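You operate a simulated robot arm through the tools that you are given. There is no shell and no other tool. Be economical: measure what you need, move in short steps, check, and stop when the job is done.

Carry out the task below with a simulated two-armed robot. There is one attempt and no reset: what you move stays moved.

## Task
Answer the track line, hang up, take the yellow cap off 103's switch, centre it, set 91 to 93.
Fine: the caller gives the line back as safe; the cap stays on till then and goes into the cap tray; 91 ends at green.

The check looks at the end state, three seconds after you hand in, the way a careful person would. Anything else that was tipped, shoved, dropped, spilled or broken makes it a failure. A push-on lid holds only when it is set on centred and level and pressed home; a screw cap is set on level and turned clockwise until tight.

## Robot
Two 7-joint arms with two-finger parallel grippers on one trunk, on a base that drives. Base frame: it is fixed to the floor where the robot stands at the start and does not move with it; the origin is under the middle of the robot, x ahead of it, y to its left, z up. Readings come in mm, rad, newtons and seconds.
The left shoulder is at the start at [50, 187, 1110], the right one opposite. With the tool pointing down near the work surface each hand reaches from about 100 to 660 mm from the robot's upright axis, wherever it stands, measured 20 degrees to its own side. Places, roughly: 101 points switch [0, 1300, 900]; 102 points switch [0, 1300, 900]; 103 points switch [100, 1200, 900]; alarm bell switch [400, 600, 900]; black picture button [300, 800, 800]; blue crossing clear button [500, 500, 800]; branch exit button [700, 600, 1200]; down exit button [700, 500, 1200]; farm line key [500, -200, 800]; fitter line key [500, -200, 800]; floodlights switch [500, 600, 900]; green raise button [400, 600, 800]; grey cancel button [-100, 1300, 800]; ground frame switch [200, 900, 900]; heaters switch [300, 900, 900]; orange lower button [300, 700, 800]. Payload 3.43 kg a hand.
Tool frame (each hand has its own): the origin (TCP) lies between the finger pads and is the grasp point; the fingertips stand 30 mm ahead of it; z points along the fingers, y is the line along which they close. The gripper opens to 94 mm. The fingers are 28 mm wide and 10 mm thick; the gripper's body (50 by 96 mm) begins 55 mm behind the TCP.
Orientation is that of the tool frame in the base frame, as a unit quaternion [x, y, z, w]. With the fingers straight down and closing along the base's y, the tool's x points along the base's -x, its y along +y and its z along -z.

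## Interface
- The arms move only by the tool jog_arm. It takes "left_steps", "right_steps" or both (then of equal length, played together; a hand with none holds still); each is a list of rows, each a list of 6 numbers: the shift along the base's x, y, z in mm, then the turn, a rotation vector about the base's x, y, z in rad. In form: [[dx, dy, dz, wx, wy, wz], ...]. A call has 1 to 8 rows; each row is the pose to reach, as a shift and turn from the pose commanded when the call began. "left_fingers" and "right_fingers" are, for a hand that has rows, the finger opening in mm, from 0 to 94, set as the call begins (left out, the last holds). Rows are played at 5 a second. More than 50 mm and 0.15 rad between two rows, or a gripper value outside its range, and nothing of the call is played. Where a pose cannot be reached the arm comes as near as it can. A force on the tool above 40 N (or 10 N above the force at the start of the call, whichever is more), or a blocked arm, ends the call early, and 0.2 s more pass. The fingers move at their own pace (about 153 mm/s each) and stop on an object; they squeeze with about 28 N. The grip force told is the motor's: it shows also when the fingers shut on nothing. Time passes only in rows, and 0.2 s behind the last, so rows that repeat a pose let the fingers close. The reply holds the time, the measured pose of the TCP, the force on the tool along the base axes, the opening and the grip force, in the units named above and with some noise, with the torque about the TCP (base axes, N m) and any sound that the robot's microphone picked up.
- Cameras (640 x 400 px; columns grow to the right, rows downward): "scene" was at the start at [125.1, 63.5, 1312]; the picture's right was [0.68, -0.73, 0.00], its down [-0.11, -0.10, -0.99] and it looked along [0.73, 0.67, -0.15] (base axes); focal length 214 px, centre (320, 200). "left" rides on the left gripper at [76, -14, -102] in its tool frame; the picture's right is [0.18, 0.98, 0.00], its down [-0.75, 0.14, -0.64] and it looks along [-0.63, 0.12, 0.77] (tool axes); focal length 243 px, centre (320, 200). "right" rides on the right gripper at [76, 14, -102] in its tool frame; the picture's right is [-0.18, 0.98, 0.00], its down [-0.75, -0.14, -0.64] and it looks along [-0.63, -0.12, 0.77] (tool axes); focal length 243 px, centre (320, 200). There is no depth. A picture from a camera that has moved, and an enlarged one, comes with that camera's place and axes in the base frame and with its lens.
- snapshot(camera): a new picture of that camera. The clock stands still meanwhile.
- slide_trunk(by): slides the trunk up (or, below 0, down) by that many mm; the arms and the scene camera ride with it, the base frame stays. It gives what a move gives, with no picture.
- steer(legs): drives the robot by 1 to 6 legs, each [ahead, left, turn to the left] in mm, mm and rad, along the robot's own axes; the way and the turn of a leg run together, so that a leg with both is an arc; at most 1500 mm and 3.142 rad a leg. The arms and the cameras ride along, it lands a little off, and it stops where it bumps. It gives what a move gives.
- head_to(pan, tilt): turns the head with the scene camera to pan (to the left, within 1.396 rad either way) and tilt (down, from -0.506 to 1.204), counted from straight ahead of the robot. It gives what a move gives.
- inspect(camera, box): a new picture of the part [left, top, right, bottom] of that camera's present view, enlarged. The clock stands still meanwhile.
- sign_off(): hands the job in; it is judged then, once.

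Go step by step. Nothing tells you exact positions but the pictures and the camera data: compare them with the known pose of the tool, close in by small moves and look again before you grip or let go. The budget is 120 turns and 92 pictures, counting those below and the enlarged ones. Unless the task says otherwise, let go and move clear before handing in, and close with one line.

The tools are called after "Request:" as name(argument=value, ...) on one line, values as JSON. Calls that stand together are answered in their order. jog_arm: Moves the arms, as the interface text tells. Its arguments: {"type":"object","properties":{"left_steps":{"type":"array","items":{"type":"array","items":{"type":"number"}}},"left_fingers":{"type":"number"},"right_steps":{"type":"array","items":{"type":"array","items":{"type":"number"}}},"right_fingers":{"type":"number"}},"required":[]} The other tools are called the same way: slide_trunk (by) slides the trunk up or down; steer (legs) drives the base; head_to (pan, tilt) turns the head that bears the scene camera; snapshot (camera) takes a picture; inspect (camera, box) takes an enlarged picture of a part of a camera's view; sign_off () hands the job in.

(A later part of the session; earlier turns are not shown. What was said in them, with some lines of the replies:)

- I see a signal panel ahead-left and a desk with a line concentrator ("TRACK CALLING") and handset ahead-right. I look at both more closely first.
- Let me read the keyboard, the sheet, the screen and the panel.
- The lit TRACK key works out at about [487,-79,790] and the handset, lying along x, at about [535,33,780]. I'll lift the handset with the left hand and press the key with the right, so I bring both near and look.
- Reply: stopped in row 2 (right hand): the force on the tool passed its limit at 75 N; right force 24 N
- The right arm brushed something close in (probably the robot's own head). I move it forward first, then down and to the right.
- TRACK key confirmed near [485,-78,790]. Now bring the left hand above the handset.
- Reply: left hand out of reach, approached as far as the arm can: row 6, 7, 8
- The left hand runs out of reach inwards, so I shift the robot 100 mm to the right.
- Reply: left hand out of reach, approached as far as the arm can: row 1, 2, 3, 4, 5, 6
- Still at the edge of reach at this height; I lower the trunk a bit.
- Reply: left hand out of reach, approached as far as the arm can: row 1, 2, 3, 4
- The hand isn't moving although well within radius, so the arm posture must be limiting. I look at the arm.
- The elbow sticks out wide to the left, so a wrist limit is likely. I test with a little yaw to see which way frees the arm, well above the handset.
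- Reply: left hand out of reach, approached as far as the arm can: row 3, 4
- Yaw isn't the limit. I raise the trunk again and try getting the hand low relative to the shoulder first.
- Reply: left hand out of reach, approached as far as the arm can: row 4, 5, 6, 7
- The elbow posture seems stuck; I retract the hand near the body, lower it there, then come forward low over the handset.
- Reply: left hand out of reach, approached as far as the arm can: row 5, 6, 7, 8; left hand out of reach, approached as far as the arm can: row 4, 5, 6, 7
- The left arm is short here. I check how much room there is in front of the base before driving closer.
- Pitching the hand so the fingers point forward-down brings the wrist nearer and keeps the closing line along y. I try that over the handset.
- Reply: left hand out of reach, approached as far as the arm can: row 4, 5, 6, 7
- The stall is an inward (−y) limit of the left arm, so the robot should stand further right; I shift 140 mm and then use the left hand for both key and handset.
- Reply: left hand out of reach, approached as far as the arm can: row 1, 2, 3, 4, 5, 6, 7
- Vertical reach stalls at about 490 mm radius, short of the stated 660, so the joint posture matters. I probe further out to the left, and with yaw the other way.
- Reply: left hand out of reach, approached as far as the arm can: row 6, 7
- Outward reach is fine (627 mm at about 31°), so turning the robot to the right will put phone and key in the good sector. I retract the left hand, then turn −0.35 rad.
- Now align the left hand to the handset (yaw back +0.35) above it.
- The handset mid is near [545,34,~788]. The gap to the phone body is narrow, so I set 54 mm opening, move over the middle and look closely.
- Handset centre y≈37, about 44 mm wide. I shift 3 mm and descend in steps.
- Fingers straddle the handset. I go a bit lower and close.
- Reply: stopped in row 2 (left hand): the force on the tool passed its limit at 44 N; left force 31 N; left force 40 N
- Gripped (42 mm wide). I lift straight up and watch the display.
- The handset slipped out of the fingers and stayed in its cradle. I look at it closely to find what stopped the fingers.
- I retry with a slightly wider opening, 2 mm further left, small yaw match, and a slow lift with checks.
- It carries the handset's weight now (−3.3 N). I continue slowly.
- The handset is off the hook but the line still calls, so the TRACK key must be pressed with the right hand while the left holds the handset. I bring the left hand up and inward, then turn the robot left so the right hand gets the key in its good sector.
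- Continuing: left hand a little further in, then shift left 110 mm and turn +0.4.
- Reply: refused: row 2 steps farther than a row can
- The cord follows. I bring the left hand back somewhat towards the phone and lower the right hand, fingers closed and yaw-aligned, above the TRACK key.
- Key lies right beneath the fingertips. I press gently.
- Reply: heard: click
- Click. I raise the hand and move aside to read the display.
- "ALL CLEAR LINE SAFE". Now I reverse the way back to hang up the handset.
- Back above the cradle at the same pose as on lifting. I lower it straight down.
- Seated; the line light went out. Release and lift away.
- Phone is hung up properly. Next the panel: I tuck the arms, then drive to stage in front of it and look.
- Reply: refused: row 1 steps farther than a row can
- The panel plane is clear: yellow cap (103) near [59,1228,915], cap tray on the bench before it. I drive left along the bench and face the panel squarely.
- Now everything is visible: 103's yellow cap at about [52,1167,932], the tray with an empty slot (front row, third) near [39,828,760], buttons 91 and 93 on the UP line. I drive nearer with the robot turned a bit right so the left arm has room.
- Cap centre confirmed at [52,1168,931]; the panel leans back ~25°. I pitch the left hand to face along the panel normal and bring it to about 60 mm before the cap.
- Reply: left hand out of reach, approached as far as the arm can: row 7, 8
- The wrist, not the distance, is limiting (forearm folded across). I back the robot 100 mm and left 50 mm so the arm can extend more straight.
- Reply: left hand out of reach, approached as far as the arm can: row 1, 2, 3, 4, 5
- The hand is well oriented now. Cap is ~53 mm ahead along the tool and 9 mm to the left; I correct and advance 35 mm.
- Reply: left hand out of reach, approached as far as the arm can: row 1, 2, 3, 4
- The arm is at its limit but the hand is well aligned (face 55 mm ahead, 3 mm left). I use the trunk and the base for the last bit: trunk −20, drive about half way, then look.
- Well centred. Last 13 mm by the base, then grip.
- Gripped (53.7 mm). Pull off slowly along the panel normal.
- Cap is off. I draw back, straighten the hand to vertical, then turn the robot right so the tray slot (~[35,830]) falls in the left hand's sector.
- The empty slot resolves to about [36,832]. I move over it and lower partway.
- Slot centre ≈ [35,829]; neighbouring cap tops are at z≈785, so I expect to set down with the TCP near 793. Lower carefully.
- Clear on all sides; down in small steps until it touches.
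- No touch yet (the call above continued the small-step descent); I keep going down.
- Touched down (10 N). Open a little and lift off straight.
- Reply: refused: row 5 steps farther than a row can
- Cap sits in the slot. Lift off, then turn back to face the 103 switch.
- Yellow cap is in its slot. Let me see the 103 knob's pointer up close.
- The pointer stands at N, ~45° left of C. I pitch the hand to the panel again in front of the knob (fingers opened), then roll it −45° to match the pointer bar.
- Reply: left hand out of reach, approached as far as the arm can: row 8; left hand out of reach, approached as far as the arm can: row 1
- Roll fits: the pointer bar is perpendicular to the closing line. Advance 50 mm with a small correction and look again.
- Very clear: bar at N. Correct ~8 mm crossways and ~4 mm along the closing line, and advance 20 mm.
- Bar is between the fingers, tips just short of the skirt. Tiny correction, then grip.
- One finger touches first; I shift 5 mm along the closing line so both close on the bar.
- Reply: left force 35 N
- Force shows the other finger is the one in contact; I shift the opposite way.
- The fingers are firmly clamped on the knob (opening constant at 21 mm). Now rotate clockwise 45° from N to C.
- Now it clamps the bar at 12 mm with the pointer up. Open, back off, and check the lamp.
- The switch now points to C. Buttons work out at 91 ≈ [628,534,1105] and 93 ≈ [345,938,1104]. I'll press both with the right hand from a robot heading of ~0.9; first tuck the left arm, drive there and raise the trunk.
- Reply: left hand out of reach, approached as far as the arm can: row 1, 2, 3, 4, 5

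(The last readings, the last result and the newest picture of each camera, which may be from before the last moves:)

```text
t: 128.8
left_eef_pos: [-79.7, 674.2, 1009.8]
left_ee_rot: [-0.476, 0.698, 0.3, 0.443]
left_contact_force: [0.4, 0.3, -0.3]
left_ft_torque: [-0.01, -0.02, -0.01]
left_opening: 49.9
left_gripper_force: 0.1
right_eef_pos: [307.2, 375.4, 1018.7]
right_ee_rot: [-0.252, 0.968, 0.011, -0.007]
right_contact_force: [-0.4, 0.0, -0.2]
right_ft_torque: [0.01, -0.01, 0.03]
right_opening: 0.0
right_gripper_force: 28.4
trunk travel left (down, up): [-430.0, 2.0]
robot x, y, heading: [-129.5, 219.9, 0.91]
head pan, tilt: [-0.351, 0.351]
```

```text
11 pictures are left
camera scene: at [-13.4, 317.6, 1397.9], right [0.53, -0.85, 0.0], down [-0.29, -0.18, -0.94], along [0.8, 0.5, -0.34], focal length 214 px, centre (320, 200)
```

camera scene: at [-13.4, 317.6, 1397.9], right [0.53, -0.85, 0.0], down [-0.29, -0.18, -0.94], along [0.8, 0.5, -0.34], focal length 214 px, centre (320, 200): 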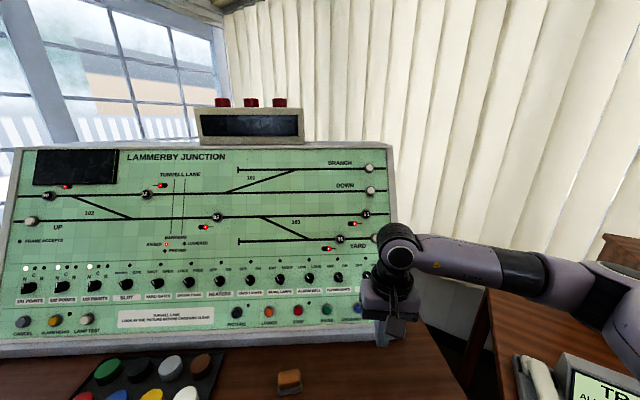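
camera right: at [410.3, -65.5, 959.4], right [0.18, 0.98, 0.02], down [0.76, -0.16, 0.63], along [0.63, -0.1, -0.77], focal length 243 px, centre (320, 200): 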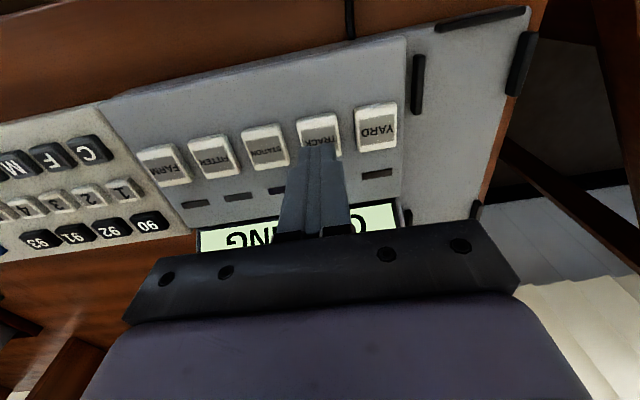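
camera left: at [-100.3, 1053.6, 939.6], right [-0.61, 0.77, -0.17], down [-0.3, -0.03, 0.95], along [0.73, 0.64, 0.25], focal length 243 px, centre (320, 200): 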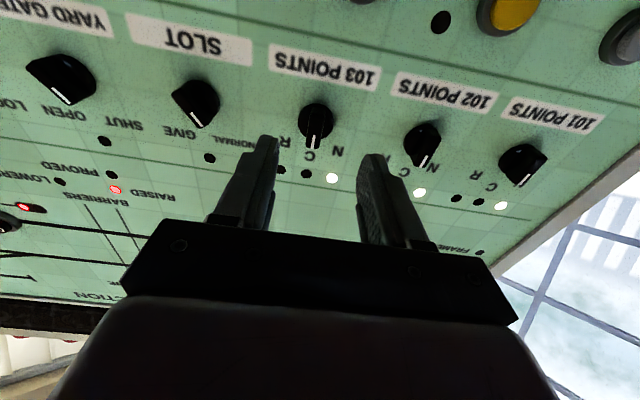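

91 ≈ [626,535,1108]. I pitch the right hand towards the panel and bring it up in front of 91.

Request:
jog_arm(right_steps=[[10, 4, 14, 0.0805, -0.1175, 0], [25, 10, 28, 0.161, -0.235, 0], [45, 16, 42, 0.2415, -0.3525, 0], [65, 24, 56, 0.322, -0.47, 0], [90, 32, 70, 0.4025, -0.5875, 0], [115, 40, 84, 0.483, -0.705, 0], [140, 48, 98, 0.5635, -0.8225, 0], [165, 56, 111, 0.644, -0.94, 0]])

Request:
snapshot(camera="right")

```text
t: 130.6
left_eef_pos: [-77.7, 672.8, 1009.6]
left_ee_rot: [-0.477, 0.697, 0.302, 0.443]
left_contact_force: [0.2, -0.6, 0.7]
left_ft_torque: [-0.02, 0.03, -0.01]
left_opening: 50.2
left_gripper_force: 0.1
right_eef_pos: [471.0, 430.1, 1130.0]
right_ee_rot: [-0.218, 0.813, 0.191, 0.504]
right_contact_force: [0.1, -0.3, 0.6]
right_ft_torque: [0.0, -0.01, 0.03]
right_opening: 0.1
right_gripper_force: 28.2
trunk travel left (down, up): [-430.0, 2.0]
robot x, y, heading: [-125.8, 223.6, 0.909]
head pan, tilt: [-0.351, 0.351]
```

```text
10 pictures are left
camera right: at [358.9, 375.3, 1105.4], right [-0.47, 0.85, 0.26], down [-0.09, -0.34, 0.94], along [0.88, 0.41, 0.24], focal length 243 px, centre (320, 200)
```

right: 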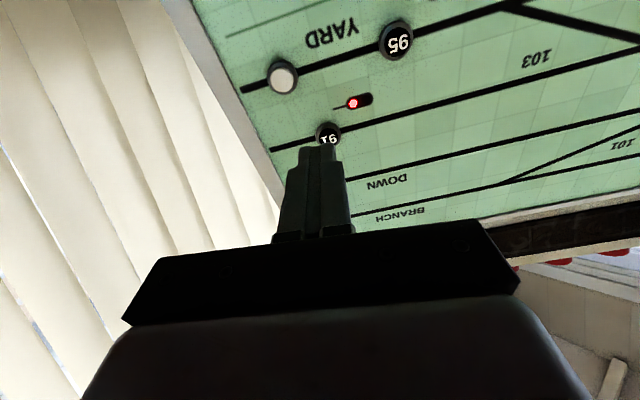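

91 is right ahead at [626,535,1103]. Move to 25 mm before it.

Request:
jog_arm(right_steps=[[30, 20, -1, 0, 0, 0], [60, 40, -2, 0, 0, 0], [90, 60, -3, 0, 0, 0], [114, 76, -4, 0, 0, 0], [114, 76, -4, 0, 0, 0]])

Request:
inspect(camera="right", box=[220, 60, 420, 210])

```text
t: 131.8
left_eef_pos: [-78.8, 673.7, 1010.0]
left_ee_rot: [-0.477, 0.697, 0.301, 0.443]
left_contact_force: [0.3, -0.3, -0.7]
left_ft_torque: [-0.02, 0.04, -0.02]
left_opening: 50.0
left_gripper_force: 0.1
right_eef_pos: [585.4, 505.6, 1126.1]
right_ee_rot: [-0.219, 0.814, 0.192, 0.503]
right_contact_force: [0.1, -0.2, 0.9]
right_ft_torque: [0.02, 0.02, -0.03]
right_opening: 0.0
right_gripper_force: 28.2
trunk travel left (down, up): [-430.0, 2.0]
robot x, y, heading: [-127.1, 223.6, 0.911]
head pan, tilt: [-0.351, 0.351]
```

```text
2.67 times, centred on (320, 135) of right
camera zoom: at [473.2, 452.0, 1102.0], right [-0.47, 0.85, 0.26], down [-0.09, -0.34, 0.94], along [0.88, 0.41, 0.24], focal length 647 px, centre (320, 373)
```

zoom: 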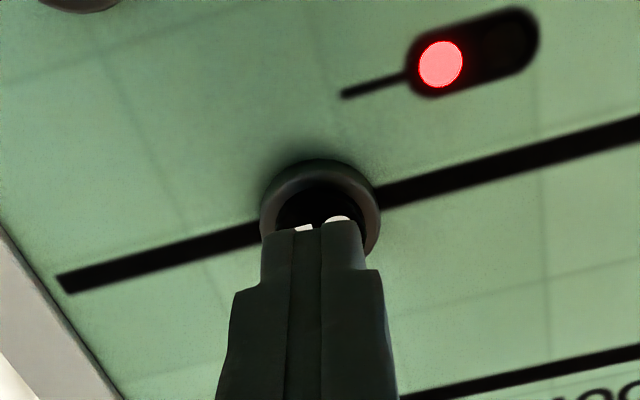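

Aligned. Press 91 along the tool axis.

Request:
jog_arm(right_steps=[[14.7, 10.6, -8.3, 0, 0, 0], [18.4, 13.2, -10.4, 0, 0, 0], [20.6, 14.8, -11.7, 0, 0, 0], [22.8, 16.4, -12.9, 0, 0, 0], [25, 18, -14.2, 0, 0, 0]])

```text
t: 133.0
left_eef_pos: [-81.9, 670.6, 1012.2]
left_ee_rot: [-0.475, 0.697, 0.3, 0.446]
left_contact_force: [-0.3, -0.4, -0.3]
left_ft_torque: [-0.01, 0.01, 0.01]
left_opening: 50.1
left_gripper_force: 0.0
right_eef_pos: [603.0, 520.4, 1115.9]
right_ee_rot: [-0.218, 0.815, 0.191, 0.502]
right_contact_force: [-20.2, -16.9, 5.9]
right_ft_torque: [-0.38, 0.21, -0.09]
right_opening: 0.1
right_gripper_force: 28.1
trunk travel left (down, up): [-430.0, 2.0]
robot x, y, heading: [-126.5, 222.6, 0.916]
head pan, tilt: [-0.351, 0.351]
heard: click
stopped in row 5 (right hand): the force on the tool passed its limit at 43 N (the readings are from after the stop); the commanded pose is now the measured one
```

91 clicked. Retract and drive along the panel to 93 with the same posture.

Request:
jog_arm(right_steps=[[-18, -13, 10, 0, 0, 0], [-37, -27, 21, 0, 0, 0]])

Request:
steer(legs=[[149, 467, 0]])

Request:
snapshot(camera="right")

```text
t: 133.6
left_eef_pos: [-78.2, 673.5, 1008.7]
left_ee_rot: [-0.476, 0.698, 0.301, 0.443]
left_contact_force: [-0.1, 0.5, 0.0]
left_ft_torque: [0.0, 0.02, -0.04]
left_opening: 50.2
left_gripper_force: 0.0
right_eef_pos: [569.6, 496.4, 1131.9]
right_ee_rot: [-0.22, 0.815, 0.192, 0.501]
right_contact_force: [0.1, -0.2, 0.4]
right_ft_torque: [-0.01, -0.02, 0.0]
right_opening: 0.4
right_gripper_force: 28.3
trunk travel left (down, up): [-430.0, 2.0]
robot x, y, heading: [-129.3, 219.2, 0.912]
head pan, tilt: [-0.351, 0.351]
```

```text
t: 138.2
left_eef_pos: [-361.9, 1080.7, 1009.9]
left_ee_rot: [-0.477, 0.697, 0.301, 0.443]
left_contact_force: [0.0, -1.3, -0.5]
left_ft_torque: [-0.03, 0.01, -0.01]
left_opening: 50.1
left_gripper_force: 0.1
right_eef_pos: [287.5, 904.1, 1133.6]
right_ee_rot: [-0.22, 0.816, 0.191, 0.5]
right_contact_force: [-0.7, -1.3, -0.1]
right_ft_torque: [0.01, -0.02, 0.01]
right_opening: 0.4
right_gripper_force: 27.8
trunk travel left (down, up): [-430.0, 2.0]
robot x, y, heading: [-408.4, 630.4, 0.91]
head pan, tilt: [-0.351, 0.351]
```

```text
8 pictures are left
camera right: at [175.0, 849.3, 1109.3], right [-0.47, 0.85, 0.26], down [-0.09, -0.33, 0.94], along [0.88, 0.42, 0.23], focal length 243 px, centre (320, 200)
```

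right: 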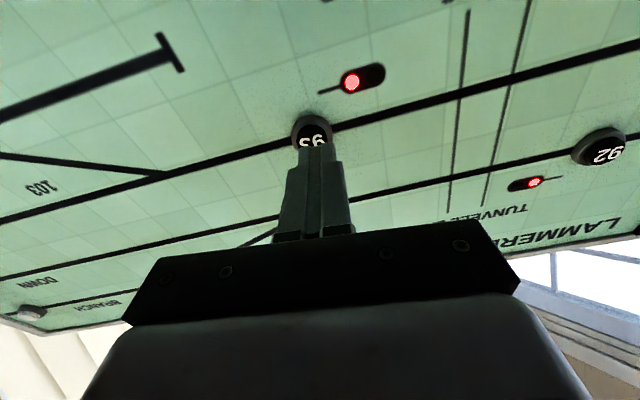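

93 is ahead, 5 mm to one side. Correct and press.

Request:
jog_arm(right_steps=[[10, 2, -5, 0, 0, 0], [24.8, 11.7, -13, 0, 0, 0], [29.2, 14.9, -15.5, 0, 0, 0], [32.1, 17, -17.2, 0, 0, 0], [34.3, 18.6, -18.4, 0, 0, 0], [36.6, 20.2, -19.7, 0, 0, 0], [38, 21.2, -20.5, 0, 0, 0]])

```text
t: 139.8
left_eef_pos: [-363.4, 1079.2, 1011.0]
left_ee_rot: [-0.476, 0.696, 0.301, 0.445]
left_contact_force: [-0.4, -0.5, -0.1]
left_ft_torque: [-0.03, -0.02, 0.02]
left_opening: 50.3
left_gripper_force: 0.1
right_eef_pos: [322.1, 922.6, 1113.6]
right_ee_rot: [-0.221, 0.815, 0.192, 0.501]
right_contact_force: [-22.5, -18.5, 1.2]
right_ft_torque: [-0.34, 0.46, -0.13]
right_opening: 0.0
right_gripper_force: 27.9
trunk travel left (down, up): [-430.0, 2.0]
robot x, y, heading: [-413.6, 629.1, 0.906]
head pan, tilt: [-0.351, 0.351]
heard: click
```

Click on 93. Retract and look at the panel.

Request:
jog_arm(right_steps=[[-18, -13, 10, 0, 0, 0], [-45, -32, 20, 0, 0, 0], [-80, -56, 20, 0, 0, 0], [-115, -82, 20, 0, 0, 0]])

Request:
snapshot(camera="scene")

```text
t: 140.8
left_eef_pos: [-363.0, 1080.2, 1010.1]
left_ee_rot: [-0.476, 0.698, 0.3, 0.443]
left_contact_force: [0.2, -0.8, -0.6]
left_ft_torque: [0.01, 0.0, -0.01]
left_opening: 50.2
left_gripper_force: 0.1
right_eef_pos: [210.7, 843.8, 1133.1]
right_ee_rot: [-0.22, 0.815, 0.192, 0.5]
right_contact_force: [-0.2, 0.6, 0.0]
right_ft_torque: [-0.03, 0.0, -0.05]
right_opening: 0.2
right_gripper_force: 28.0
trunk travel left (down, up): [-430.0, 2.0]
robot x, y, heading: [-411.8, 629.8, 0.912]
head pan, tilt: [-0.351, 0.351]
```

```text
7 pictures are left
camera scene: at [-296.6, 724.3, 1398.0], right [0.53, -0.85, 0.0], down [-0.29, -0.18, -0.94], along [0.8, 0.5, -0.34], focal length 214 px, centre (320, 200)
```

scene: 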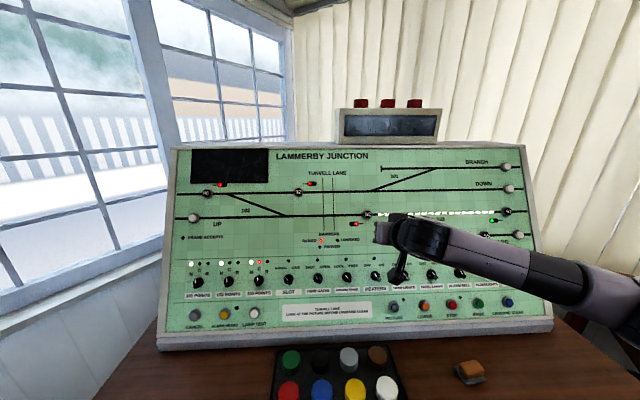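

The route from 91 to 93 is lit. I check the signal and the 103 lamps.

Request:
inspect(camera="scene", box=[340, 190, 540, 290])

Request:
inspect(camera="scene", box=[170, 240, 300, 335])

```text
3.20 times, centred on (440, 240) of scene
camera zoom: at [-296.6, 724.3, 1398.0], right [0.53, -0.85, 0.0], down [-0.29, -0.18, -0.94], along [0.8, 0.5, -0.34], focal length 686 px, centre (-64, 72)
```

zoom: 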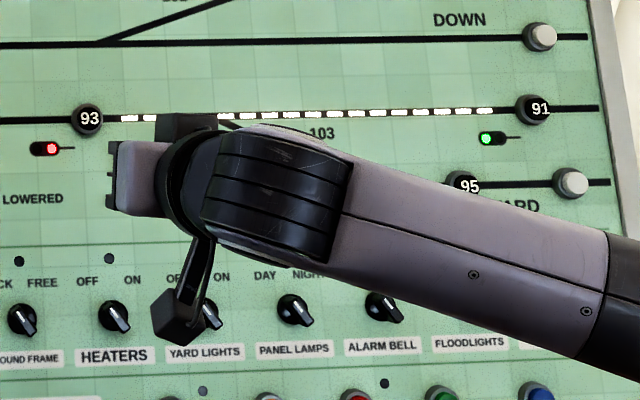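

```text
4.21 times, centred on (235, 288) of scene
camera zoom: at [-296.6, 724.3, 1398.0], right [0.53, -0.85, 0.0], down [-0.29, -0.18, -0.94], along [0.8, 0.5, -0.34], focal length 903 px, centre (678, -168)
```

zoom: 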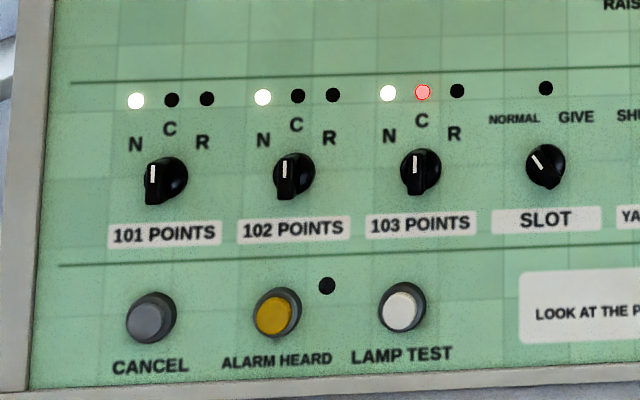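

91 is green with the route locked to 93, 103 stands at C, the yellow cap is in its slot, the handset is on its cradle, and both hands are clear. I hand in.

Request:
sign_off()

```text
The job is handed in.
```

I handed the job in with every step done. The track line was answered: the caller gave "ALL CLEAR LINE SAFE" while the cap was still on, and I hung up. The yellow cap is in the cap tray, 103's switch is at centre, and 91 is set to 93 and shows green.
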